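You operate a simulated robot arm through the tools that you are given. There is no shell and no other tool. Be economical: measure what you need, move in short steps, check, and stop when the job is done.

Carry out the task below with a simulated robot arm. There is one attempt and no reset: what you move stays moved.

JOB
Glue the blue module with one shot at 2 bar.
Fine: seat it in the blue slide; afterwards pressure off, cup back under the nozzle.
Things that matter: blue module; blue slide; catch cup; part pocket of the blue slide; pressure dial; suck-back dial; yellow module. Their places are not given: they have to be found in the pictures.

The check looks at the end state, three seconds after you hand in, the way a careful person would. Anything else that was tipped, shoved, dropped, spilled or broken makes it a failure.

ROBOT AND FRAMES
A 5-joint arm with a two-finger parallel gripper, fixed in place. Base frame: the origin is at the foot of the arm, x ahead of it, y to its left, z up; the work surface is at about z = 8. Readings come in mm, degrees, newtons and seconds.
With the tool pointing down near the work surface it reaches from about 260 to 680 mm from the base axis. Its first joint turns from -66.0 to 66.0 degrees. The tool tilts only in the upright plane through the base axis and itself; it spins freely about its own axis. Payload 2.9 kg.
The tool frame sits at the grasp point between the pads (the TCP): z along the fingers, y along the line on which they close. The tips reach 30 mm beyond it. Largest opening 110 mm; finger width 20, thickness 10; the body of the gripper, 48 by 112 mm, starts 55 mm behind the TCP.
Orientation is told as [roll, pitch, yaw] about the base's x, y, z axes, in that order, counted from this pose: with the fingers straight down and closing along the base's y, the tool's x points along the base's -x, its y along +y and its z along -z.

CONTROLS
- The arm moves only by the tool arm_command. Its argument "deltas" is a list of rows, each a list of 7 numbers: the turn, a rotation vector about the tool's x, y, z in degrees, then the shift along the tool's x, y, z in mm, then the opening, from 0 (shut) to 1 (fully open). In form: [[wx, wy, wz, x, y, z, jaw], ...]. A call has 1 to 10 rows; each row shifts and turns the commanded pose from where the row before left it, along the tool's axes as they then stand. Rows are played at 5 a second. More than 50 mm and 8.6 degrees between two rows, or a gripper value outside its range, and nothing of the call is played. A pose out of reach is approached as far as the arm can. The call stops where the force on the tool passes 90 N (or 10 N more than at its start, if that is more) or the arm is blocked; 0.2 s more then pass. Each finger travels about 108 mm/s and halts on what it meets, pressing with about 44 N; the grip force reading is that of the motor and also rises with nothing between the fingers. The clock runs only during rows and for 0.2 s after the last one: add rows that do not move to give the fingers time. The reply holds the time, the measured pose of the TCP, the force on the tool along the base axes, the opening and the grip force, in the units named above and with some noise, with the torque about the TCP (base axes, N m) and any sound that the robot's microphone picked up.
- Cameras (640 x 400 px; columns grow to the right, rows downward): "scene" is fixed at [28.4, -456.3, 613]; the picture's right is [0.84, -0.54, 0.00], its down [-0.22, -0.35, -0.91] and it looks along [0.49, 0.77, -0.42] (base axes); focal length 339 px, centre (320, 200). "wrist" rides on the gripper at [72, 17, -103] in the tool frame; the picture's right is [-0.23, 0.97, 0.00], its down [-0.76, -0.18, -0.62] and it looks along [-0.61, -0.14, 0.78] (tool axes); focal length 222 px, centre (320, 200).
- snapshot(camera): a new picture of that camera. It takes no simulated time.
- pixel_to_xyz(camera, pixels): for up to 12 pixels [column, row] of the newest picture of that camera ("zoom" is the newest enlarged one), the place [x, y, z] in the base frame of the surface seen there, good to about 2 mm, but the place of the scene camera against the robot may be out by one fixed shift of up to 25 mm in any direction. It takes no simulated time.
- inspect(camera, box): a new picture of the part [left, top, right, bottom] of that camera's present view, enlarged. It takes no simulated time.
- hand_in(): hands the job in; it is judged then, once.

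Keep the steps short. Do not move on a guess: measure, check each grasp and each placing, and mend mistakes. In all there are 80 turns and 54 pictures (those below and enlarged ones count). Leave the gripper open and the arm clear of the work at the hand-in unless told otherwise, and finish with a single line.

The tools are called as a command line: name --pt "numbers of a row" for each row, then --argument value for the rest, lists and objects as JSON in quotes. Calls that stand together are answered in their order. arm_command: Moves the arm, as the interface text tells. Its arguments: {"type":"object","properties":{"deltas":{"type":"array"}},"required":["deltas"]} The other tools are called the same way: snapshot (camera) takes a picture; pixel_to_xyz (camera, pixels) gives the place of the surface under pixels of a picture; inspect (camera, box) takes an enlarged picture of a part of a camera's view; hand_in () hands the job in.

At the start:

```text
clock: 0.0
ee_pos: [333.1, 211.1, 396.5]
orientation: [0.0, 0.0, 0.1]
contact_force: [0.7, -1.0, -0.6]
wrist_torque: [-0.01, -0.01, -0.01]
gripper_width: 110.0
finger_force: 0.0
```

scene: 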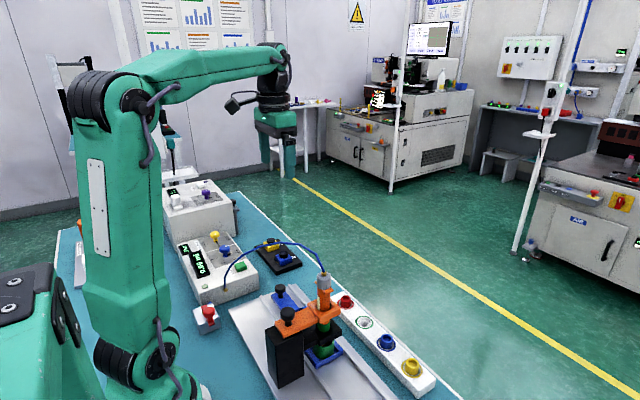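
wrist: 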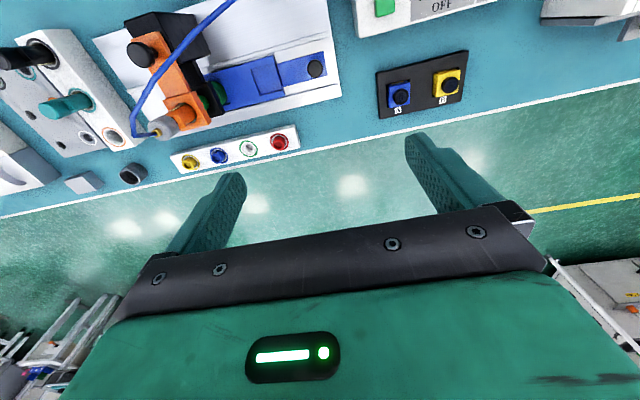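

I see a dispensing station, a controller with dials, and a tray with a blue and a yellow module. I'll enlarge these areas first.

inspect --camera "scene" --box '[160, 220, 320, 320]'

inspect --camera "scene" --box '[220, 260, 460, 400]'

inspect --camera "wrist" --box '[0, 0, 340, 210]'

```text
4.00 times, centred on (240, 270) of scene
```

zoom: 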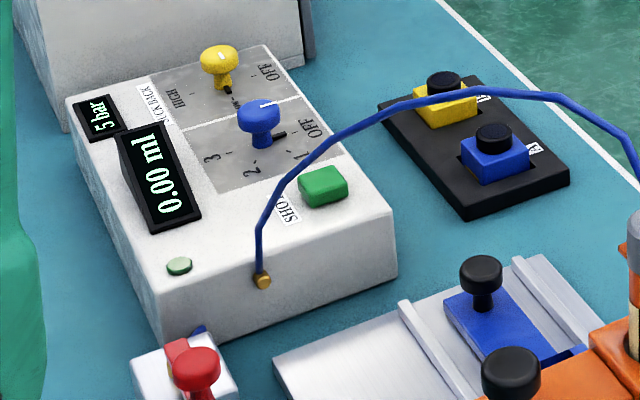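

```text
2.67 times, centred on (340, 330) of scene
```

zoom: 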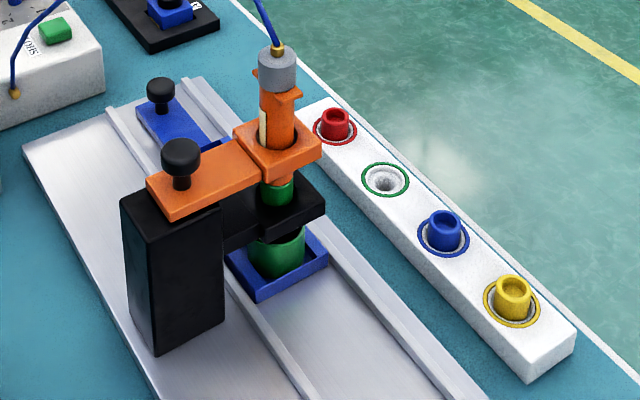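

```text
1.88 times, centred on (170, 105) of wrist
```

zoom: 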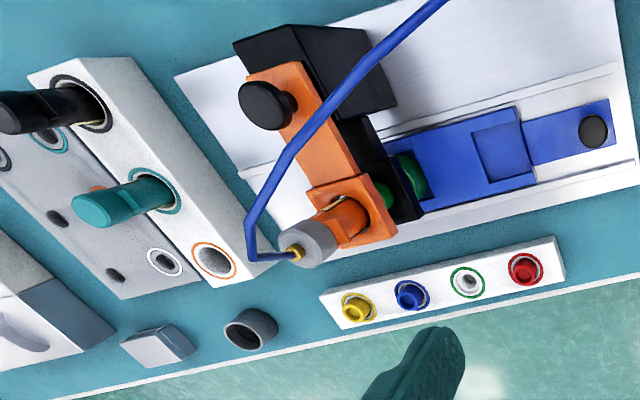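

The wrist camera carries no fixed shift, so I'll measure the main features from its newest picture.

snapshot --camera "wrist"

pixel_to_xyz --camera "wrist" --pixels '[[401, 95], [447, 83], [315, 68], [265, 80], [235, 85], [213, 92], [185, 114], [142, 51], [384, 5], [327, 58], [283, 145], [410, 60]]'

inspect --camera "scene" --box '[170, 225, 250, 275]'

```text
48 pictures are left
```

wrist: 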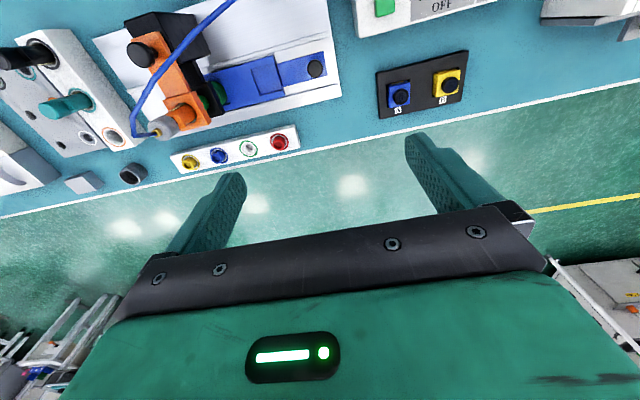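

```text
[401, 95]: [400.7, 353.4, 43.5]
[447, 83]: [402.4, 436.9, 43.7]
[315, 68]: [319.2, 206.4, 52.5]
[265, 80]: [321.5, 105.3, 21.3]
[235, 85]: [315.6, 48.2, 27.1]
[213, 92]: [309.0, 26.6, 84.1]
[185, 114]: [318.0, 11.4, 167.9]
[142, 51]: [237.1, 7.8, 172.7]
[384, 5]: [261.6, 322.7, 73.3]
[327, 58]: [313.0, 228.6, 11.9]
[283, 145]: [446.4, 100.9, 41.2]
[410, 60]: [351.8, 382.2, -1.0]
```

```text
8.00 times, centred on (210, 250) of scene
```

zoom: 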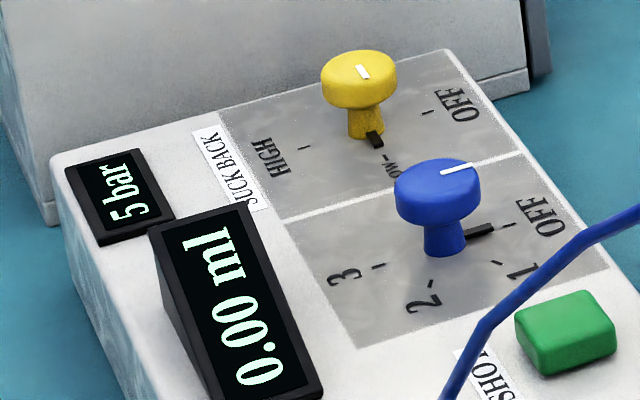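

The blue pressure dial points to OFF, suck-back points at LOW, and the display reads 5 bar. I'll turn the tool +90° about the vertical while staying high, so the camera looks towards +y at the controller and tray.

arm_command --pt "0 0 -8.5 0 0 0 1" --pt "0 0 -8.5 0 0 0 1" --pt "0 0 -8.5 0 0 0 1" --pt "0 0 -8.5 0 0 0 1" --pt "0 0 -8.5 0 0 0 1" --pt "0 0 -8.5 0 0 0 1" --pt "0 0 -8.5 0 0 0 1" --pt "0 0 -8.5 0 0 0 1" --pt "0 0 -8.5 0 0 0 1" --pt "0 0 -8.5 0 0 0 1"

```text
clock: 2.2
ee_pos: [331.8, 212.1, 396.8]
orientation: [0.0, 0.0, 85.1]
contact_force: [0.3, 0.0, 0.3]
wrist_torque: [0.0, 0.03, -0.04]
gripper_width: 110.2
finger_force: 0.1
```

I'll finish the turn and move above the controller to see it closely.

arm_command --pt "0 0 -4.9 0 0 0 1" --pt "0 0 0 0 30 30 1" --pt "0 0 0 0 30 30 1" --pt "0 0 0 -10 25 30 1" --pt "0 0 0 -10 15 30 1" --pt "0 0 0 0 0 0 1"

snapshot --camera "wrist"

```text
clock: 3.6
ee_pos: [232.2, 232.3, 274.3]
orientation: [-0.1, 0.0, 89.9]
contact_force: [-0.6, -0.8, -0.7]
wrist_torque: [0.02, -0.01, 0.04]
gripper_width: 110.2
finger_force: 0.1
```

```text
46 pictures are left
```

wrist: 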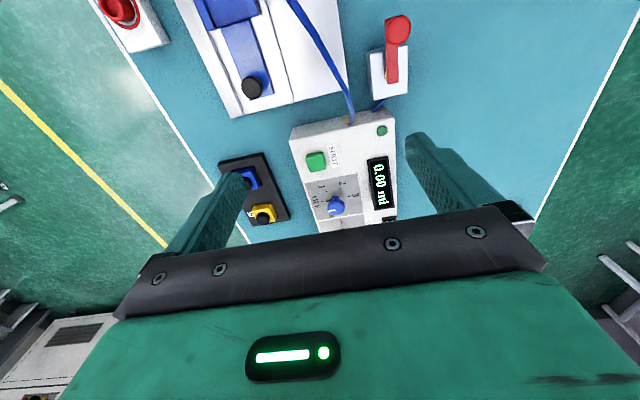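

The camera mounts so that the useful view lies in the upper half of the picture. I'll shift +y by about 100 to bring the controller there.

arm_command --pt "0 0 0 -40 0 0 1" --pt "0 0 0 -40 0 0 1" --pt "0 0 0 -30 0 0 1" --pt "0 0 0 0 0 0 1"

snapshot --camera "wrist"

inspect --camera "wrist" --box '[230, 0, 430, 125]'

```text
clock: 4.6
ee_pos: [232.5, 341.6, 276.0]
orientation: [0.0, 0.0, 90.0]
contact_force: [-0.4, 0.5, 0.6]
wrist_torque: [-0.02, -0.01, 0.06]
gripper_width: 110.0
finger_force: 0.1
```

```text
45 pictures are left
```

wrist: 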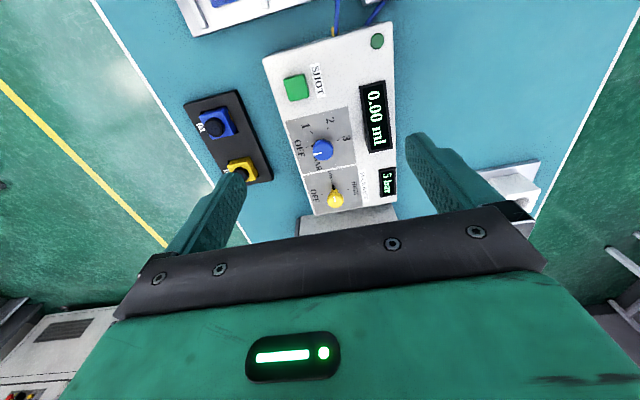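

```text
3.20 times, centred on (330, 62) of wrist
```

zoom: 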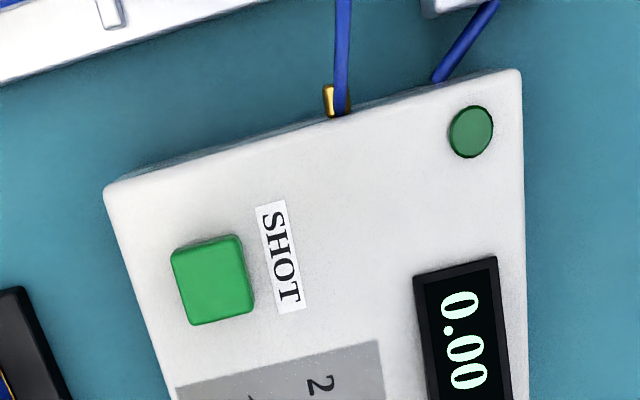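

inspect --camera "wrist" --box '[270, 95, 430, 220]'

pixel_to_xyz --camera "wrist" --pixels '[[296, 87], [321, 150], [333, 198], [213, 126], [240, 172], [377, 41], [314, 144], [330, 152], [330, 120], [306, 128], [301, 148], [205, 135]]'

```text
3.20 times, centred on (350, 158) of wrist
```

zoom: 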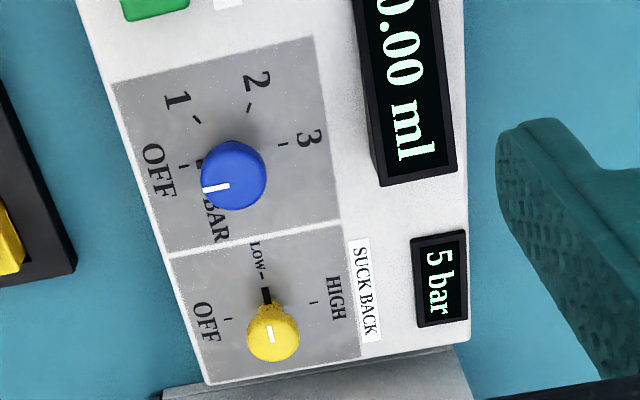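

```text
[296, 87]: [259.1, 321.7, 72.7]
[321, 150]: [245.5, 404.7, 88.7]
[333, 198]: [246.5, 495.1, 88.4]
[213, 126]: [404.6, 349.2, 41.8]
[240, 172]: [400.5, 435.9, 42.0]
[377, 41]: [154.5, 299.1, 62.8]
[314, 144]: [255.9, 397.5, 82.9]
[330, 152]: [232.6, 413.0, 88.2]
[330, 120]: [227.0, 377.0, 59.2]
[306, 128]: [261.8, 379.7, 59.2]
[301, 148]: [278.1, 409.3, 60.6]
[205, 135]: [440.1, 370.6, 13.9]
```

Now I'll measure the tick marks and the knob outlines in the enlarged picture to get the dial centre and angles.

pixel_to_xyz --camera "zoom" --pixels '[[184, 166], [197, 120], [249, 107], [283, 143], [205, 178], [262, 175], [234, 144], [234, 205], [200, 162], [228, 319], [313, 303], [266, 292]]'

pixel_to_xyz --camera "zoom" --pixels '[[262, 278], [250, 330], [297, 330], [273, 312], [273, 355], [263, 270], [207, 188], [228, 185], [234, 175], [400, 55], [330, 360], [200, 375]]'

```text
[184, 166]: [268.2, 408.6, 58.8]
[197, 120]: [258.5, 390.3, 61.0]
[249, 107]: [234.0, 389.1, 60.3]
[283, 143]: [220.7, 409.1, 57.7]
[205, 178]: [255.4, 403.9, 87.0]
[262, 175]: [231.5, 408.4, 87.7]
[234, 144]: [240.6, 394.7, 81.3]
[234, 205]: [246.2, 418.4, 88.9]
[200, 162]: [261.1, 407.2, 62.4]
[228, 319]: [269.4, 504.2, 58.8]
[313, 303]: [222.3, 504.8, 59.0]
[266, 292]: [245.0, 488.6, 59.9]
```

```text
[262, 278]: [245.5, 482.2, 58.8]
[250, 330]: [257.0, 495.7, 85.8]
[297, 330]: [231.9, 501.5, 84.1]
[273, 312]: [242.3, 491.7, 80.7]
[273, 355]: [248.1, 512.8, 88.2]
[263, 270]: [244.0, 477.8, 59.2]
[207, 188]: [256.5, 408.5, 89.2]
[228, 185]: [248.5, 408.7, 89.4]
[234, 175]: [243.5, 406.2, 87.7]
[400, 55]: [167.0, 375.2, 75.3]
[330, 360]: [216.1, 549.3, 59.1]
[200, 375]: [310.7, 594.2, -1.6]
```

Dial centre is about (244.5, 408), with OFF, 1, 2 and 3 at 0, 60, 120 and 180° clockwise. Next I'll enlarge the module tray and measure the blue module.

inspect --camera "wrist" --box '[170, 80, 290, 190]'

inspect --camera "scene" --box '[250, 230, 310, 275]'

```text
3.64 times, centred on (230, 135) of wrist
```

zoom: 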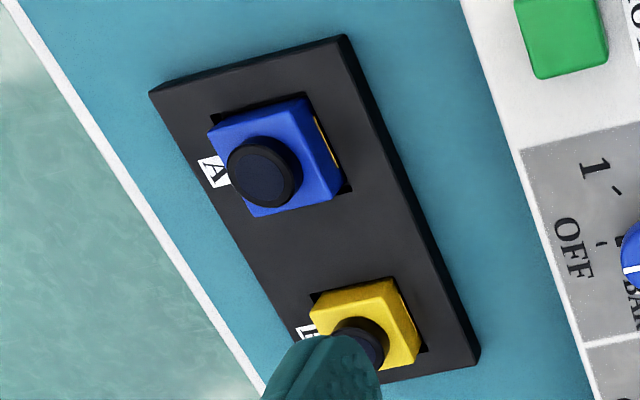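

```text
8.89 times, centred on (280, 252) of scene
```

zoom: 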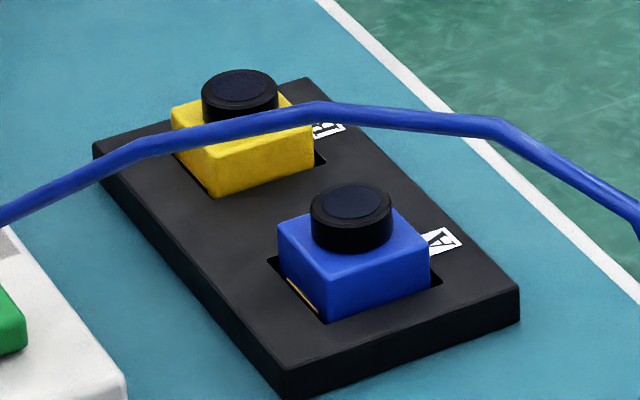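

inspect --camera "wrist" --box '[180, 85, 260, 150]'

pixel_to_xyz --camera "wrist" --pixels '[[199, 118], [223, 110], [236, 132], [208, 137], [209, 126], [217, 126], [213, 120], [213, 132], [229, 115], [237, 133], [194, 105], [262, 150]]'

```text
6.15 times, centred on (220, 118) of wrist
```

zoom: 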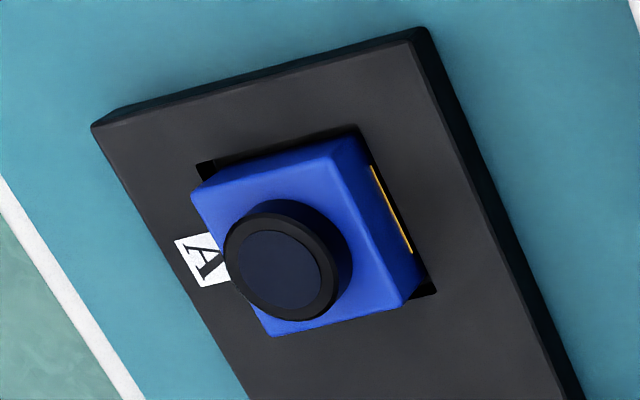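

```text
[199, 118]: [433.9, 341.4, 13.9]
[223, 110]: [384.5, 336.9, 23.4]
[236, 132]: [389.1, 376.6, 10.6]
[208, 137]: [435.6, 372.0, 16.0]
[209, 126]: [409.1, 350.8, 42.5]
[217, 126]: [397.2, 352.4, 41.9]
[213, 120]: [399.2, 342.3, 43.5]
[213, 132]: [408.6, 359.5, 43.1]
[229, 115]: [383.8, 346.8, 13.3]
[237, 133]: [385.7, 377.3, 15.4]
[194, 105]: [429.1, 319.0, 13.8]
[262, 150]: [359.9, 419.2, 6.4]
```

pixel_to_xyz --camera "zoom" --pixels '[[195, 197], [330, 163], [398, 300], [272, 330], [228, 262], [325, 285], [285, 206], [280, 318], [350, 140], [416, 275], [278, 265], [385, 210]]'

```text
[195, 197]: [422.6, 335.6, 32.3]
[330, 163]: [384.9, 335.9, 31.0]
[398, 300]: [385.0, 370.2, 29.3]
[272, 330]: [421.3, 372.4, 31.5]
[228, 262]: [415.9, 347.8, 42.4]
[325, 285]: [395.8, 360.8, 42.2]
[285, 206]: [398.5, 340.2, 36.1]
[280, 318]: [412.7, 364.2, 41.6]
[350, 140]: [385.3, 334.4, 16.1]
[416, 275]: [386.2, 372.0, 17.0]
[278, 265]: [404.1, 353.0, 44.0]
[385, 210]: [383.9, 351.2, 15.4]
```

The box spans x 384.5–422 and y 335–371.5, top 31, with a contact strip on its −x side. Before travelling I'll measure the hose arc and the nozzle station in the scene view.

snapshot --camera "scene"

pixel_to_xyz --camera "scene" --pixels '[[225, 278], [240, 256], [262, 244], [285, 242], [305, 250], [320, 266], [325, 280], [324, 305], [288, 313], [320, 345], [283, 257], [212, 249]]'

```text
39 pictures are left
```

scene: 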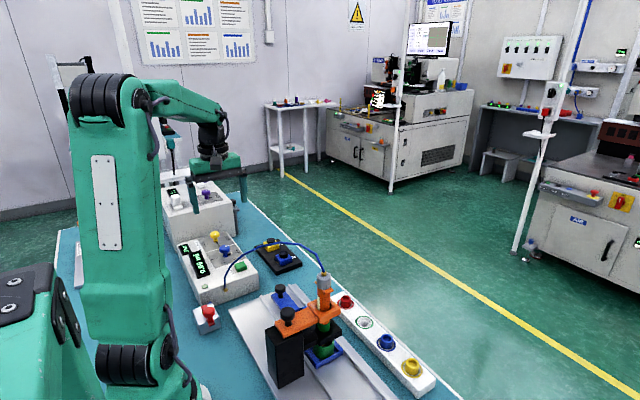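

```text
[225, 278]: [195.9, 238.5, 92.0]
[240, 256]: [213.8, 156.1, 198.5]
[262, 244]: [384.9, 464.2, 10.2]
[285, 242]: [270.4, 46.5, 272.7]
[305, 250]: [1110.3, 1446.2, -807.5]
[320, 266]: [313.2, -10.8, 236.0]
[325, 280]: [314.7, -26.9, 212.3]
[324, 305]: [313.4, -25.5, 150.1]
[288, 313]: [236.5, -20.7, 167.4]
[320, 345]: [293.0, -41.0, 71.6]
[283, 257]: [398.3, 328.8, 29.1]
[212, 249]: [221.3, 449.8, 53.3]
```

The hose arcs up to about z 285 between the controller and nozzle, so I'll keep high. At yaw −90 the camera sits on the far side from the nozzle, so I'll turn there for the placing and rise at the same time.

arm_command --pt "0 0 8.5 0 0 -5 1" --pt "0 0 8.5 0 0 -5 1" --pt "0 0 8.5 0 0 -5 1" --pt "0 0 8.5 0 0 -5 1" --pt "0 0 8.5 0 0 -5 1" --pt "0 0 8.5 0 0 -5 1" --pt "0 0 8.5 0 0 -5 1" --pt "0 0 8.5 0 0 -5 1" --pt "0 0 8.5 0 0 -5 1" --pt "0 0 5 0 0 -5 1"

arm_command --pt "0 0 8.5 0 0 0 1" --pt "0 0 8.5 0 0 0 1" --pt "0 0 8.5 0 0 0 1" --pt "0 0 8.5 0 0 0 1" --pt "0 0 8.5 0 0 0 1" --pt "0 0 8.5 0 0 0 1" --pt "0 0 8.5 0 0 0 1" --pt "0 0 8.5 0 0 0 1" --pt "0 0 8.5 0 0 0 1" --pt "0 0 8.5 0 0 0 1"

```text
clock: 6.8
ee_pos: [232.9, 340.8, 325.7]
orientation: [0.0, 0.0, 8.2]
contact_force: [0.1, 0.3, 0.5]
wrist_torque: [0.0, -0.02, 0.02]
gripper_width: 110.0
finger_force: 0.1
```

```text
clock: 9.0
ee_pos: [233.3, 340.1, 327.4]
orientation: [0.0, 0.0, -76.7]
contact_force: [-0.1, 0.6, 0.9]
wrist_torque: [0.04, 0.03, 0.02]
gripper_width: 109.9
finger_force: 0.0
```

I'll finish to yaw −90, then move at z≈327 to look at the pocket.

arm_command --pt "0 0 8 0 0 0 1" --pt "0 0 5.3 0 0 0 1" --pt "0 0 0 -20 30 0 1" --pt "0 0 0 -30 30 0 1" --pt "0 0 0 -35 30 0 1" --pt "0 0 0 -40 0 0 1" --pt "0 0 0 -40 0 0 1" --pt "0 0 0 -40 0 0 1" --pt "0 0 0 0 0 0 1"

snapshot --camera "wrist"

```text
clock: 11.0
ee_pos: [322.9, 133.3, 327.6]
orientation: [0.0, -0.1, -90.0]
contact_force: [0.5, 0.1, -0.2]
wrist_torque: [0.0, -0.02, -0.02]
gripper_width: 110.0
finger_force: 0.1
```

```text
38 pictures are left
```

wrist: 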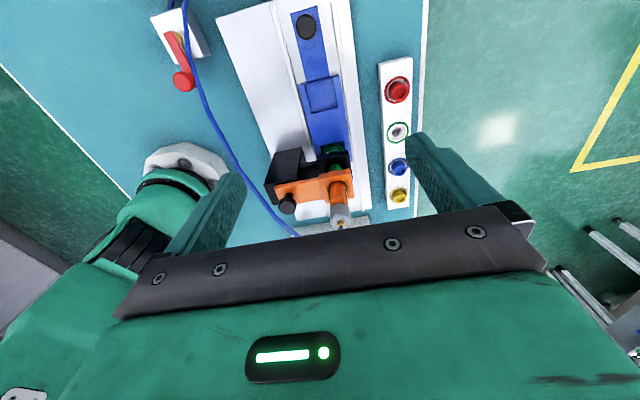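

inspect --camera "wrist" --box '[280, 60, 370, 150]'

pixel_to_xyz --camera "wrist" --pixels '[[306, 27], [297, 10], [318, 7], [304, 70], [326, 68], [302, 85], [338, 76], [309, 84], [336, 79], [313, 109], [342, 104], [323, 96]]'

```text
4.44 times, centred on (325, 105) of wrist
```

zoom: 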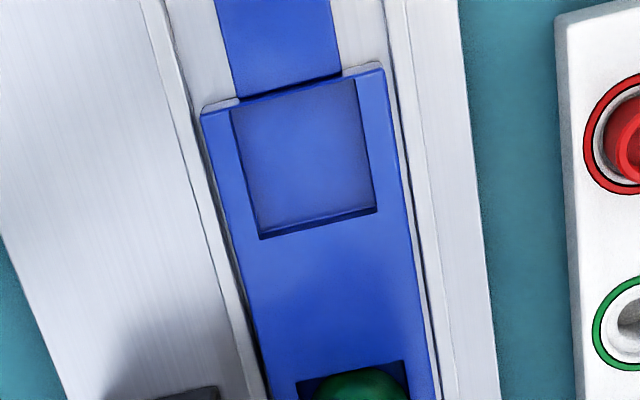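

```text
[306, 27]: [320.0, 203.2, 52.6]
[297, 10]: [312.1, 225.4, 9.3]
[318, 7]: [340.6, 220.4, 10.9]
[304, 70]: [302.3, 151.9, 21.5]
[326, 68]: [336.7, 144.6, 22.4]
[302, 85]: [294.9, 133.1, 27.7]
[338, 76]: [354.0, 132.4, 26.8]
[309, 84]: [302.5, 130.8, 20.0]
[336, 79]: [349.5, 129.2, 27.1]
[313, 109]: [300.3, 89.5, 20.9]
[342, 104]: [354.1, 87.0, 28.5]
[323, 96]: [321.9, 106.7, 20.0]
```

pixel_to_xyz --camera "zoom" --pixels '[[228, 108], [262, 235], [258, 243], [358, 76], [378, 210], [243, 105], [345, 80], [268, 225], [370, 205], [300, 150], [205, 112], [384, 74]]'

inspect --camera "wrist" --box '[300, 65, 350, 115]'

inspect --camera "scene" --box '[270, 260, 370, 380]'

```text
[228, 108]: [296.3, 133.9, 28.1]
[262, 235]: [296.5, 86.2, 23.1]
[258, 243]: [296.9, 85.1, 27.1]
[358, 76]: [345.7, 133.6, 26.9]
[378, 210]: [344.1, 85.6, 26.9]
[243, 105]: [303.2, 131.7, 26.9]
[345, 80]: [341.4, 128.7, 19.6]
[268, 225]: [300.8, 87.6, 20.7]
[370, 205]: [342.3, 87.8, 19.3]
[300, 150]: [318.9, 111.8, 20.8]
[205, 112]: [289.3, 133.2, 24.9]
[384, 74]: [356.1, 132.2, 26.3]
```

```text
8.00 times, centred on (325, 90) of wrist
```

zoom: 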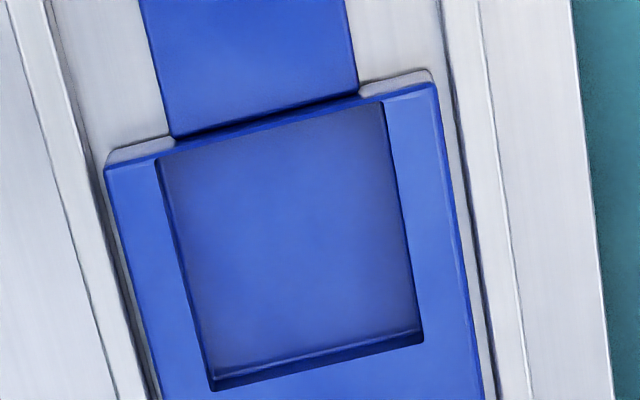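

```text
3.33 times, centred on (320, 320) of scene
```

zoom: 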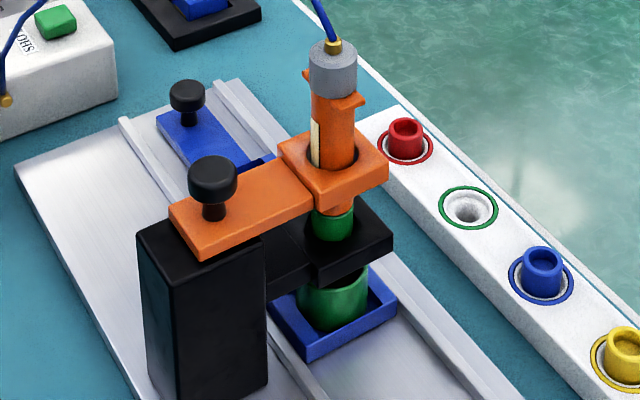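

The pocket spans x 298–344 and y 86–132, centre (321, 109), floor z≈20, rim 27. It is bigger than the module and I see no key. I'll go above the blue module at (403.5, 353.5).

arm_command --pt "0 0 0 45 15 0 1" --pt "0 0 0 45 15 0 1" --pt "0 0 0 45 20 0 1" --pt "0 0 0 45 20 0 1" --pt "0 0 0 40 10.6 0 1" --pt "0 0 0 0 0 45 1" --pt "0 0 0 0 0 45 1" --pt "0 0 0 0 0 45 1" --pt "0 0 0 0 0 45 1" --pt "0 0 0 0 0 0 1"

snapshot --camera "wrist"

```text
clock: 13.2
ee_pos: [403.0, 355.2, 147.0]
orientation: [0.0, 0.0, -89.9]
contact_force: [-0.8, 0.2, -0.3]
wrist_torque: [0.04, 0.01, 0.03]
gripper_width: 110.0
finger_force: 0.2
```

```text
34 pictures are left
```

wrist: 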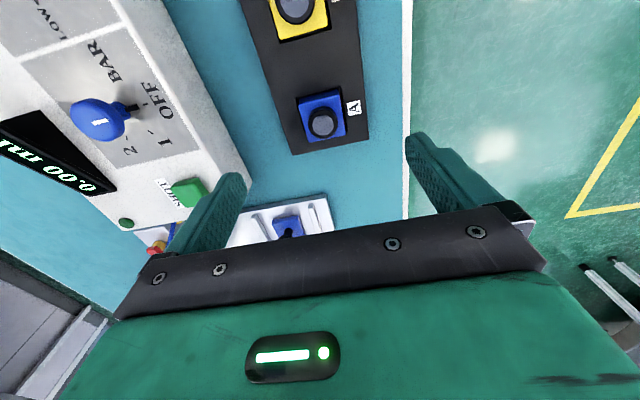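

inspect --camera "wrist" --box '[285, 75, 365, 155]'

```text
5.00 times, centred on (325, 115) of wrist
```

zoom: 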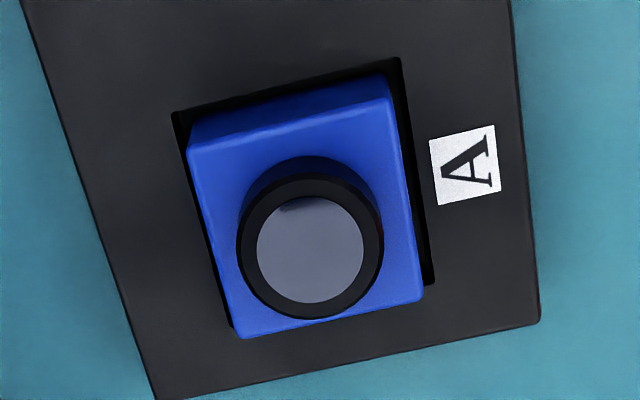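

pixel_to_xyz --camera "zoom" --pixels '[[192, 155], [390, 108], [422, 285], [243, 332], [310, 245], [195, 128], [388, 85], [176, 120], [400, 65], [430, 275], [500, 300], [220, 240]]'

```text
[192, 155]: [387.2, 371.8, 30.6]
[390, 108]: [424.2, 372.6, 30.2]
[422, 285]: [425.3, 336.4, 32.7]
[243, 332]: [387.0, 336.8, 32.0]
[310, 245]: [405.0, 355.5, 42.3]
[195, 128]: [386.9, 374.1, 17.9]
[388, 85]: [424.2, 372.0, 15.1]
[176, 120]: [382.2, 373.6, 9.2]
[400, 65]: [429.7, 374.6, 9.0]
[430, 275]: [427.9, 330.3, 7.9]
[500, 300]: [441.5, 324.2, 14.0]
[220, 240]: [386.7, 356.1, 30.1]
```

The module centre reads (405.3, 354). I'll descend to z≈51 (tips at about 21) with the fingers open, then close.

arm_command --pt "0 0 0 -1 2 30 1" --pt "0 0 0 0 0 30 1" --pt "0 0 0 0 0 25 1" --pt "0 0 0 0 0 11 1" --pt "0 0 0 0 0 0 1"

arm_command --pt "0 0 0 0 0 0 0.6" --pt "0 0 0 0 0 0 0.4" --pt "0 0 0 0 0 0 0.25" --pt "0 0 0 0 0 0 0.25" --pt "0 0 0 0 0 0 0.25" --pt "0 0 0 0 0 0 0.25"

```text
clock: 14.4
ee_pos: [406.0, 354.0, 51.8]
orientation: [-0.1, 0.0, -89.9]
contact_force: [0.3, -0.2, -0.6]
wrist_torque: [-0.02, 0.02, -0.04]
gripper_width: 110.0
finger_force: 0.1
```

```text
clock: 15.8
ee_pos: [405.3, 353.5, 51.1]
orientation: [0.0, 0.0, -89.9]
contact_force: [-0.2, -0.7, -0.7]
wrist_torque: [0.02, -0.01, 0.0]
gripper_width: 38.5
finger_force: 44.0
```

The grip is good: 38.5 mm at 44 N. I'll lift straight up and check with the scene camera, also measuring how high the wrist and forearm sit above the TCP, because of the hose.

arm_command --pt "0 0 0 0 0 -15 0.25" --pt "0 0 0 0 0 -20 0.25" --pt "0 0 0 0 0 -20 0.25" --pt "0 0 0 0 0 0 0.25"

snapshot --camera "scene"

```text
clock: 16.8
ee_pos: [404.4, 353.4, 104.9]
orientation: [0.0, 0.1, -89.9]
contact_force: [-0.2, 0.0, -0.9]
wrist_torque: [-0.01, 0.0, -0.01]
gripper_width: 38.7
finger_force: 44.1
```

```text
32 pictures are left
```

scene: 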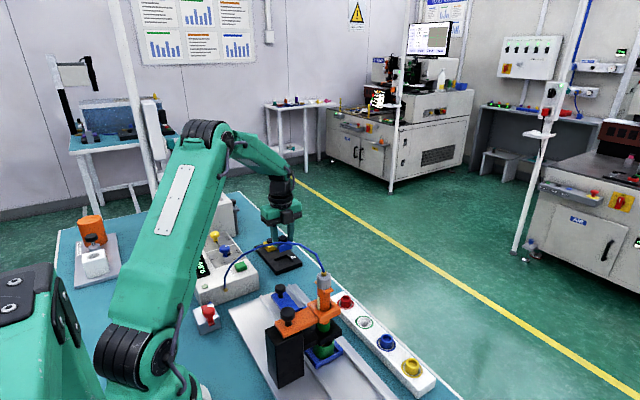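

inspect --camera "scene" --box '[180, 110, 340, 290]'

pixel_to_xyz --camera "scene" --pixels '[[282, 190], [280, 174], [270, 160], [255, 150], [238, 135], [280, 208], [262, 172], [240, 157], [290, 222], [245, 250], [300, 246], [275, 241]]'

```text
2.22 times, centred on (260, 200) of scene
```

zoom: 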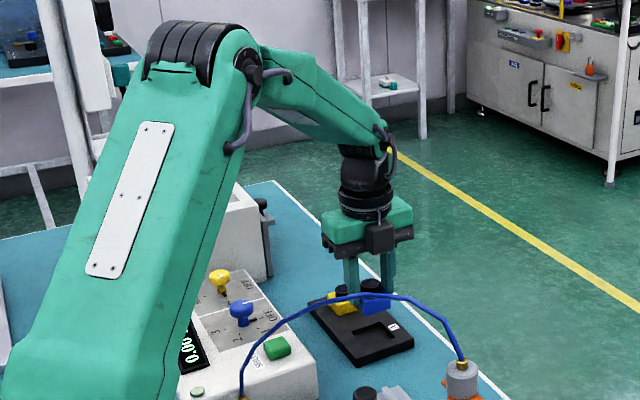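

```text
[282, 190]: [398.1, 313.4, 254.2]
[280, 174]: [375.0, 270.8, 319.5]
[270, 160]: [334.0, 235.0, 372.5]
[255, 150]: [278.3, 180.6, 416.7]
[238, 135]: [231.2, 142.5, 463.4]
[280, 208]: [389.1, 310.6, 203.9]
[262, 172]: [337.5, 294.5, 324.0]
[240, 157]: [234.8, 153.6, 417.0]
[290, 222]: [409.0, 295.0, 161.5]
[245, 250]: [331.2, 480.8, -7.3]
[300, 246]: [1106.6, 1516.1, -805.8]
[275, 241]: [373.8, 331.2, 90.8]
```

The module came up cleanly, with the strip side unchanged. The forearm will pass close to the hose, so I'll come in low from the +y side: first to about (321, 190, 112), over the slide knob, then check clearance.

arm_command --pt "0 0 0 -30 -15 -7 0.25" --pt "0 0 0 -35 -17 0 0.25" --pt "0 0 0 -35 -17 0 0.25" --pt "0 0 0 -35 -17 0 0.25" --pt "0 0 0 -28 -17 0 0.25" --pt "0 0 0 0 0 0 0.25"

snapshot --camera "scene"

```text
clock: 18.2
ee_pos: [324.5, 192.0, 114.4]
orientation: [0.0, -0.1, -89.9]
contact_force: [-0.8, 0.3, -0.2]
wrist_torque: [0.02, 0.01, -0.02]
gripper_width: 38.6
finger_force: 43.8
```

```text
30 pictures are left
```

scene: 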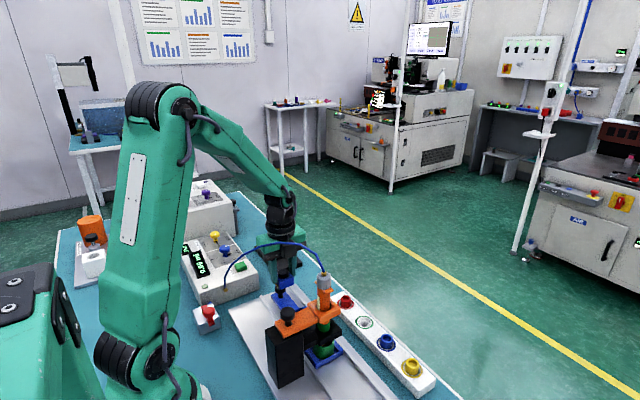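

I see clearance so far: the hose passes in front of the gripper. I'll advance to y≈145 and look again.

arm_command --pt "0 0 0 -16 -1 0 0.25" --pt "0 0 0 -16 -1 0 0.25" --pt "0 0 0 -15 -1 0 0.25" --pt "0 0 0 0 0 0 0.25"

inspect --camera "scene" --box '[200, 130, 380, 330]'

```text
clock: 19.2
ee_pos: [320.4, 143.7, 114.7]
orientation: [0.0, 0.0, -89.9]
contact_force: [0.8, 0.1, -1.6]
wrist_torque: [0.0, -0.05, 0.02]
gripper_width: 38.7
finger_force: 43.9
```

```text
2.00 times, centred on (290, 230) of scene
```

zoom: 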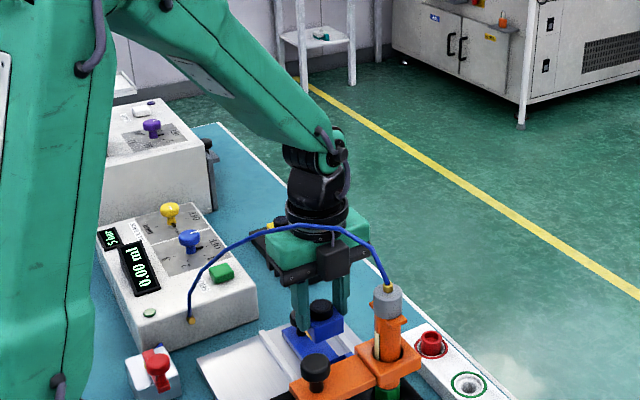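

pixel_to_xyz --camera "zoom" --pixels '[[335, 258], [320, 262], [300, 270], [318, 190], [320, 235], [330, 150], [250, 232], [300, 226], [355, 235], [385, 270], [385, 305], [325, 327]]'

```text
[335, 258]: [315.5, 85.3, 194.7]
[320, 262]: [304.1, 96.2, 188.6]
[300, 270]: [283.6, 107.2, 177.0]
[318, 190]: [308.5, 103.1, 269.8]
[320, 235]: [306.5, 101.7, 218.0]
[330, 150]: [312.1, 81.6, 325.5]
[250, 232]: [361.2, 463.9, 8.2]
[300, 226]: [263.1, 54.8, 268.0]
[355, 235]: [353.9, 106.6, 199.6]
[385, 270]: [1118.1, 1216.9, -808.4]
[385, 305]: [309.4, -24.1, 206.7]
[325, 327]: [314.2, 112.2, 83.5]
```

The shift of the scene camera is about +12 in y, so the hose lies farther from the wrist than I feared, and the black box on the gripper front will clear the holder. I'll advance to y=109 and check again.

arm_command --pt "0 0 0 -12 0.3 0 0.25" --pt "0 0 0 -12 0.3 0 0.25" --pt "0 0 0 -10.5 0 0 0.25" --pt "0 0 0 0 0 0 0.25"

inspect --camera "scene" --box '[200, 130, 380, 330]'

snapshot --camera "wrist"

```text
clock: 20.2
ee_pos: [322.2, 110.9, 112.3]
orientation: [0.1, 0.0, -89.9]
contact_force: [-0.1, 0.4, -0.5]
wrist_torque: [-0.01, -0.02, 0.04]
gripper_width: 38.7
finger_force: 44.3
```

```text
2.00 times, centred on (290, 230) of scene
```

zoom: 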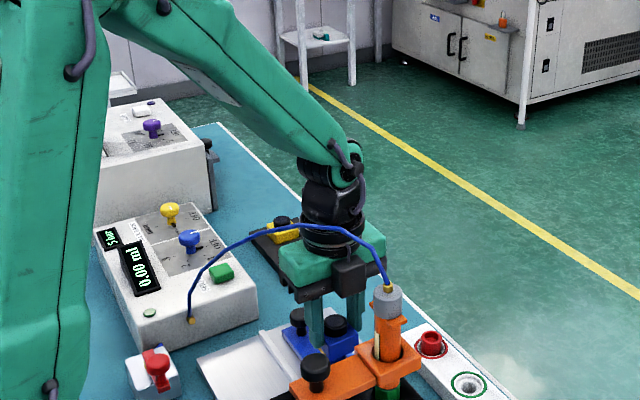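

```text
27 pictures are left
```

wrist: 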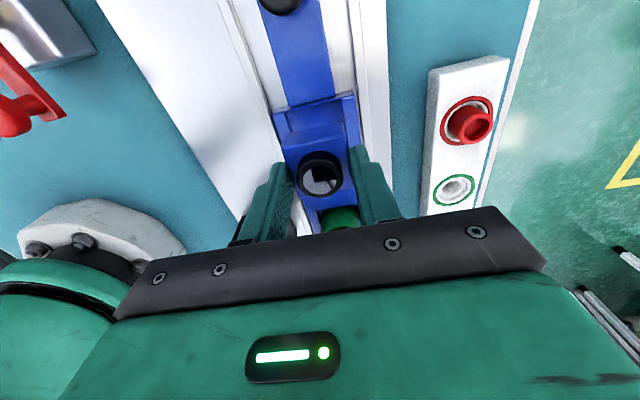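

inspect --camera "wrist" --box '[260, 85, 380, 235]'

```text
2.67 times, centred on (320, 160) of wrist
```

zoom: 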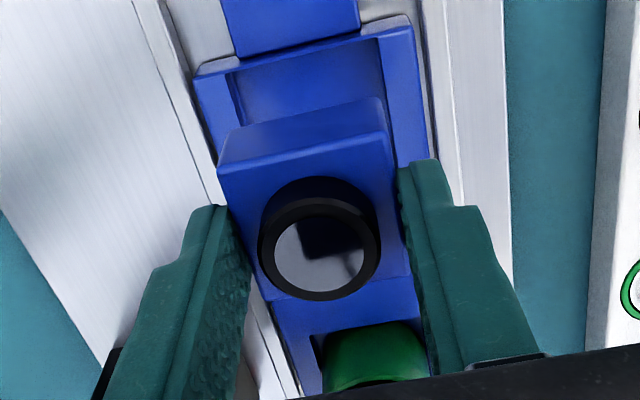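

pixel_to_xyz --camera "zoom" --pixels '[[228, 76], [380, 42], [300, 55], [235, 95], [375, 70], [318, 258], [222, 170], [388, 135], [222, 160], [385, 100], [197, 80], [416, 40]]'

```text
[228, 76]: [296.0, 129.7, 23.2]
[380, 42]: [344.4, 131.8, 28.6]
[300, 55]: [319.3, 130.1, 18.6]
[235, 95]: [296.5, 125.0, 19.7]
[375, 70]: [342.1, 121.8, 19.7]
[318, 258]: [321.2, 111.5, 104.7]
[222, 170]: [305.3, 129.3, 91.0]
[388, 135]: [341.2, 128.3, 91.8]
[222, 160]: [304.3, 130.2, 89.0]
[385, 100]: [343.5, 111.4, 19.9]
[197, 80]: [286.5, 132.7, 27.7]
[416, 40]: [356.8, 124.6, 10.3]
```

The module centre is (322.5, 110.8) and the pocket centre (320.5, 109). I'll correct by −1.7 in x and −1.8 in y, then descend about 45 mm in small steps.

arm_command --pt "0 0 0 -1.8 -1.7 10 0.25" --pt "0 0 0 0 0 12 0.25" --pt "0 0 0 0 0 12 0.25" --pt "0 0 0 0 0 8 0.25" --pt "0 0 0 0 0 0 0.25"

inspect --camera "wrist" --box '[260, 85, 380, 235]'

```text
clock: 21.4
ee_pos: [319.4, 107.0, 68.3]
orientation: [0.0, 0.1, -89.9]
contact_force: [-0.5, -0.3, -0.6]
wrist_torque: [0.02, -0.01, -0.01]
gripper_width: 38.8
finger_force: 44.1
```

```text
2.67 times, centred on (320, 160) of wrist
```

zoom: 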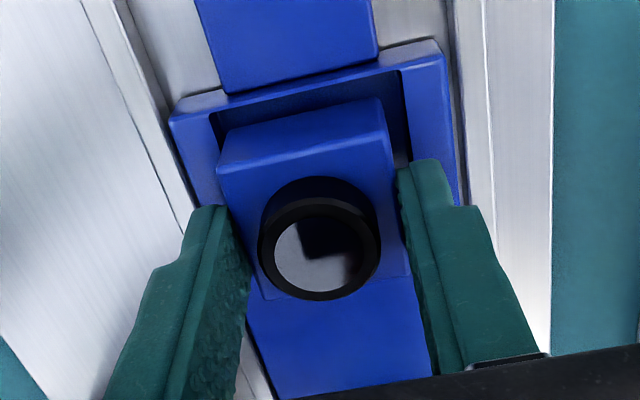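

The module is above the pocket mouth with gaps all round. I'll lower in 1.5 mm steps until the force shows contact.

arm_command --pt "0 0 0 1 1 1.5 0.25" --pt "0 0 0 0 0 1.5 0.25" --pt "0 0 0 0 0 1.5 0.25" --pt "0 0 0 0 0 0 0.25"

```text
clock: 22.4
ee_pos: [321.1, 109.8, 66.5]
orientation: [0.1, 0.0, -89.9]
contact_force: [0.0, 0.0, -0.2]
wrist_torque: [0.0, 0.0, 0.02]
gripper_width: 39.0
finger_force: 44.2
```

arm_command --pt "0 0 0 0 0 1 0.25" --pt "0 0 0 0 0 1 0.25" --pt "0 0 0 0 0 0 0.25"

arm_command --pt "0 0 0 0 0 1 0.25" --pt "0 0 0 0 0 0 0.25"

```text
clock: 23.2
ee_pos: [319.9, 109.8, 64.2]
orientation: [0.0, 0.1, -90.0]
contact_force: [0.3, -0.5, 0.4]
wrist_torque: [-0.07, 0.04, 0.05]
gripper_width: 38.7
finger_force: 44.2
```

```text
clock: 23.8
ee_pos: [320.2, 111.1, 63.6]
orientation: [0.1, 0.1, -89.9]
contact_force: [-8.1, -6.0, 33.2]
wrist_torque: [-0.21, 0.27, 0.02]
gripper_width: 39.1
finger_force: 43.7
```

Contact shows 33 N upward at z≈63.4, which matches the pocket floor height I predicted. I'll release by opening to about 60 mm and look.

arm_command --pt "0 0 0 0 0 -0.8 0.3" --pt "0 0 0 0 0 0 0.45" --pt "0 0 0 0 0 0 0.55" --pt "0 0 0 0 0 0 0.55"

inspect --camera "wrist" --box '[260, 85, 380, 235]'

```text
clock: 24.8
ee_pos: [319.4, 110.5, 64.2]
orientation: [0.0, -0.1, -89.9]
contact_force: [-0.2, 0.2, 0.2]
wrist_torque: [0.0, -0.01, 0.0]
gripper_width: 60.5
finger_force: 0.0
```

```text
2.67 times, centred on (320, 160) of wrist
```

zoom: 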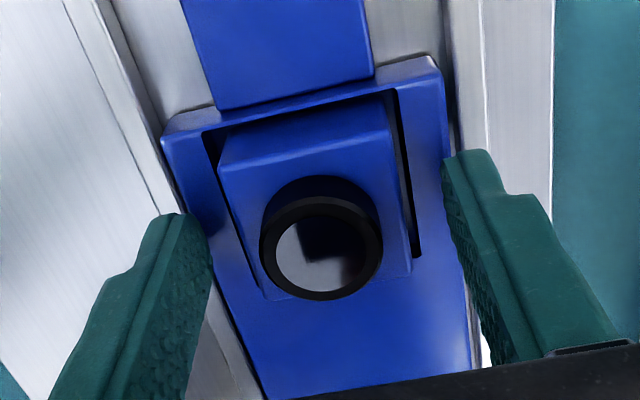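

The module is seated with gaps on all sides. I'll lift, back out along +y, and then head toward the pressure dial at (244.5, 408).

arm_command --pt "0 0 0 0 0 -15 0.55" --pt "0 0 0 0 0 -20 0.55" --pt "0 0 0 0 0 -20 0.55" --pt "0 0 0 35 0 0 0.55" --pt "0 0 0 45 0 -15 0.55" --pt "0 0 0 45 -5 -25 0.55" --pt "0 0 0 45 -10 0 0.55" --pt "0 0 0 45 -20 0 0.55" --pt "0 0 0 40 -20 0 0.55" --pt "0 0 0 42 -20 0 0.55"

snapshot --camera "wrist"

```text
refused: row 6 steps farther than a row can; nothing moved
```

```text
23 pictures are left
```

wrist: 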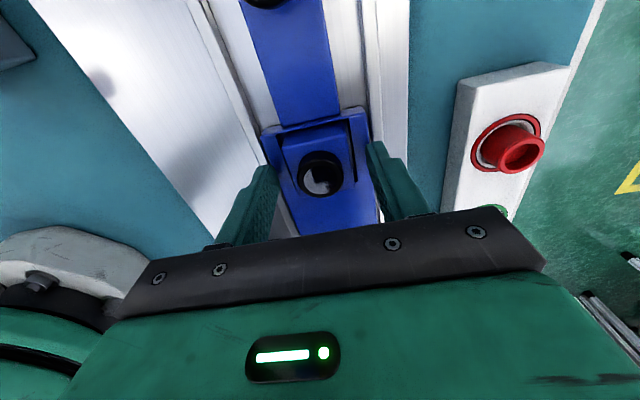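

The call was refused because one row was over 50 mm. I'll use smaller rows.

arm_command --pt "0 0 0 0 0 -15 0.55" --pt "0 0 0 0 0 -25 0.55" --pt "0 0 0 0 0 -20 0.55" --pt "0 0 0 40 0 0 0.55" --pt "0 0 0 45 0 -15 0.55" --pt "0 0 0 40 -5 -20 0.55" --pt "0 0 0 45 -10 0 0.55" --pt "0 0 0 45 -18 0 0.55" --pt "0 0 0 41 -20 0 0.55" --pt "0 0 0 42 -21 0 0.55"

snapshot --camera "wrist"

```text
clock: 27.0
ee_pos: [245.8, 406.9, 160.9]
orientation: [0.0, 0.0, -89.9]
contact_force: [-0.1, 0.7, 0.7]
wrist_torque: [0.0, 0.02, -0.01]
gripper_width: 60.5
finger_force: 0.0
```

```text
22 pictures are left
```

wrist: 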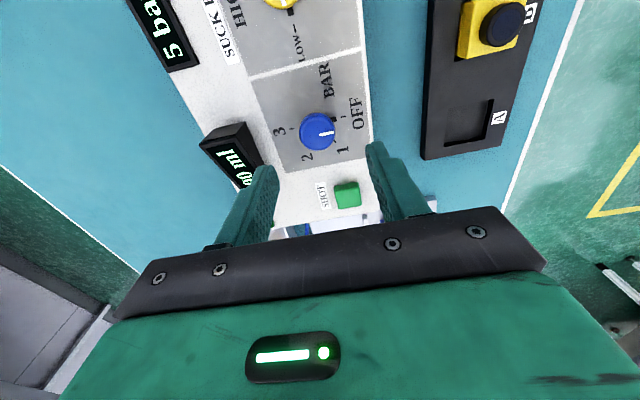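

inspect --camera "wrist" --box '[270, 80, 380, 170]'

pixel_to_xyz --camera "wrist" --pixels '[[301, 133], [334, 131], [317, 116], [317, 148], [318, 133], [292, 129], [342, 122], [236, 130], [243, 140]]'

```text
4.44 times, centred on (325, 125) of wrist
```

zoom: 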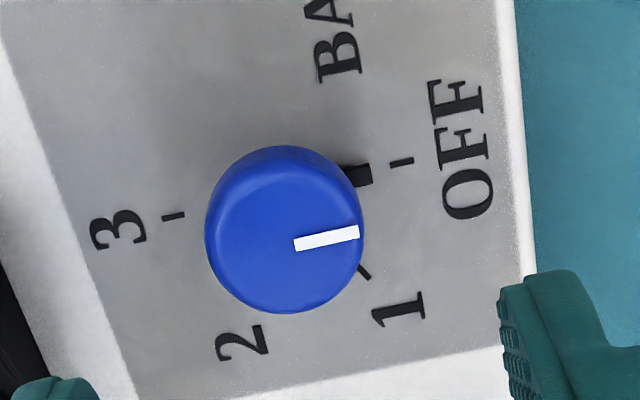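

```text
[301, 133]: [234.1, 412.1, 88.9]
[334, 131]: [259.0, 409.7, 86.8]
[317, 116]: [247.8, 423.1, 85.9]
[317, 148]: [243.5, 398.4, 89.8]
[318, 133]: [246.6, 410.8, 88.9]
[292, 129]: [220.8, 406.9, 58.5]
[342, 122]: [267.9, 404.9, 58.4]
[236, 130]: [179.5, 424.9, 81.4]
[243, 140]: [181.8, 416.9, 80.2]
```

Dial centre is (246, 410), top 89. I'll descend to z≈107 (tips at about 77) and close on the knob head.

arm_command --pt "0 0 0 2.5 0.3 20 0.55" --pt "0 0 0 0 0 20 0.55" --pt "0 0 0 0 0 14 0.55" --pt "0 0 0 0 0 0 0.55"

arm_command --pt "0 0 0 0 0 0 0.35" --pt "0 0 0 0 0 0 0.2" --pt "0 0 0 0 0 0 0.15" --pt "0 0 0 0 0 0 0.15" --pt "0 0 0 0 0 0 0.15"

```text
clock: 28.0
ee_pos: [246.2, 410.1, 106.5]
orientation: [0.0, 0.0, -89.8]
contact_force: [0.0, 0.0, 0.8]
wrist_torque: [0.03, -0.01, 0.0]
gripper_width: 60.7
finger_force: 0.0
```

```text
clock: 29.2
ee_pos: [244.4, 410.7, 106.6]
orientation: [0.0, 0.0, -90.0]
contact_force: [-5.6, 1.3, -0.8]
wrist_torque: [0.06, 0.13, -0.1]
gripper_width: 29.4
finger_force: 44.9
```

The knob is gripped at 29 mm. I'll turn clockwise 84° first.

arm_command --pt "0 0 8.4 0 0 0 0.15" --pt "0 0 8.4 0 0 0 0.15" --pt "0 0 8.4 0 0 0 0.15" --pt "0 0 8.4 0 0 0 0.15" --pt "0 0 8.4 0 0 0 0.15" --pt "0 0 8.4 0 0 0 0.15" --pt "0 0 8.4 0 0 0 0.15" --pt "0 0 8.4 0 0 0 0.15" --pt "0 0 8.4 0 0 0 0.15" --pt "0 0 8.4 0 0 0 0.15"

arm_command --pt "0 0 8.4 0 0 0 0.15" --pt "0 0 8.4 0 0 0 0.15" --pt "0 0 8.4 0 0 0 0.15" --pt "0 0 8.4 0 0 0 0.15" --pt "0 0 2.4 0 0 0 0.15" --pt "0 0 0 0 0 0 0.15"

inspect --camera "scene" --box '[170, 225, 250, 275]'

```text
clock: 30.1
ee_pos: [245.6, 408.6, 105.8]
orientation: [0.0, -0.2, -113.3]
contact_force: [-29.0, 10.1, 4.7]
wrist_torque: [0.21, 0.83, 0.01]
gripper_width: 31.4
finger_force: 15.0
out of reach, approached as far as the arm can: row 3, 4
stopped in row 4: the force on the tool passed its limit (the readings are from after the stop); the commanded pose is now the measured one
```

```text
clock: 30.4
ee_pos: [254.7, 402.1, 106.1]
orientation: [0.0, -0.3, -114.7]
contact_force: [-66.1, 31.9, 3.9]
wrist_torque: [1.05, 1.79, 0.1]
gripper_width: 53.2
finger_force: 36.3
out of reach, approached as far as the arm can: row 1
stopped in row 1: the force on the tool passed its limit (the readings are from after the stop); the commanded pose is now the measured one
```

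```text
8.00 times, centred on (210, 250) of scene
```

zoom: 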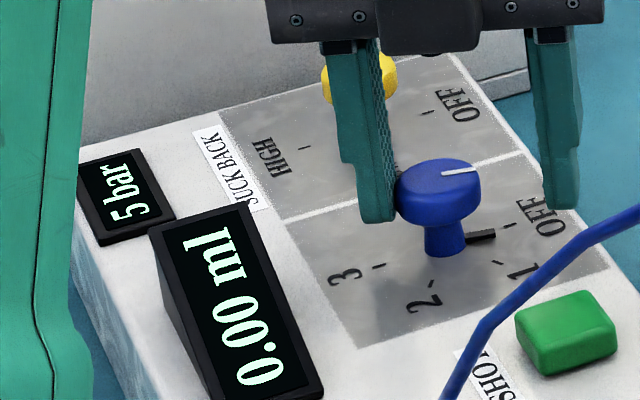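

The spin axis reached its joint limit near yaw −113 at this base angle, and the knob slipped out. The dial is still at OFF. I'll open and lift off, then regrip from an angle with enough travel.

arm_command --pt "0 0 0 0 0 0 0.6" --pt "0 0 0 0 0 0 0.8" --pt "0 0 0 0 0 0 0.8"

arm_command --pt "0 0 0 0 0 -20 0.8" --pt "0 0 0 0 0 -25 0.8" --pt "0 0 0 0 0 -15 0.8" --pt "0 0 0 0 0 0 0.8"

inspect --camera "scene" --box '[170, 225, 310, 330]'

```text
clock: 31.2
ee_pos: [260.9, 398.6, 106.9]
orientation: [0.0, 0.0, -115.6]
contact_force: [0.3, 0.2, 0.2]
wrist_torque: [-0.02, 0.0, 0.01]
gripper_width: 88.0
finger_force: 0.1
```

```text
clock: 32.2
ee_pos: [259.2, 398.7, 167.9]
orientation: [0.0, -0.1, -115.6]
contact_force: [-0.2, 0.6, -0.7]
wrist_torque: [-0.03, -0.03, -0.04]
gripper_width: 87.9
finger_force: 0.1
```

```text
3.81 times, centred on (240, 278) of scene
```

zoom: 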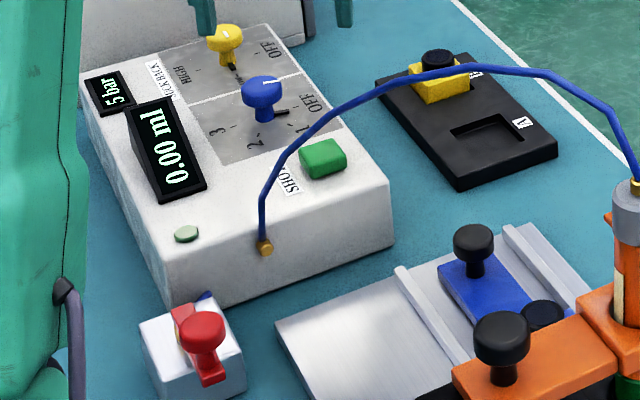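

Everything is undisturbed. I'll turn back to yaw +30, so that a 120° clockwise turn ends at −90.

arm_command --pt "0 0 -8.5 0 0 0 0.8" --pt "0 0 -8.5 0 0 0 0.8" --pt "0 0 -8.5 0 0 0 0.8" --pt "0 0 -8.5 0 0 0 0.8" --pt "0 0 -8.5 0 0 0 0.8" --pt "0 0 -8.5 0 0 0 0.8" --pt "0 0 -8.5 0 0 0 0.8" --pt "0 0 -8.5 0 0 0 0.8" --pt "0 0 -8.5 0 0 0 0.8" --pt "0 0 -8.5 0 0 0 0.7"

arm_command --pt "0 0 -8.5 0 0 0 0.55" --pt "0 0 -8.5 0 0 0 0.55" --pt "0 0 -8.5 0 0 0 0.55" --pt "0 0 -8.5 0 0 0 0.55" --pt "0 0 -8.5 0 0 0 0.55" --pt "0 0 -8.5 0 0 0 0.55" --pt "0 0 -8.5 0 0 0 0.55" --pt "0 0 -1.1 0 0 0 0.55" --pt "0 0 0 0 0 0 0.55"

```text
clock: 34.4
ee_pos: [261.4, 398.9, 166.1]
orientation: [-0.2, 0.0, -30.5]
contact_force: [0.3, 0.5, 0.0]
wrist_torque: [-0.02, 0.01, 0.0]
gripper_width: 76.8
finger_force: 0.0
```

```text
clock: 36.4
ee_pos: [263.3, 400.4, 165.9]
orientation: [-0.2, 0.1, 30.0]
contact_force: [0.1, 0.2, 0.8]
wrist_torque: [-0.02, 0.02, 0.01]
gripper_width: 60.4
finger_force: 0.1
```

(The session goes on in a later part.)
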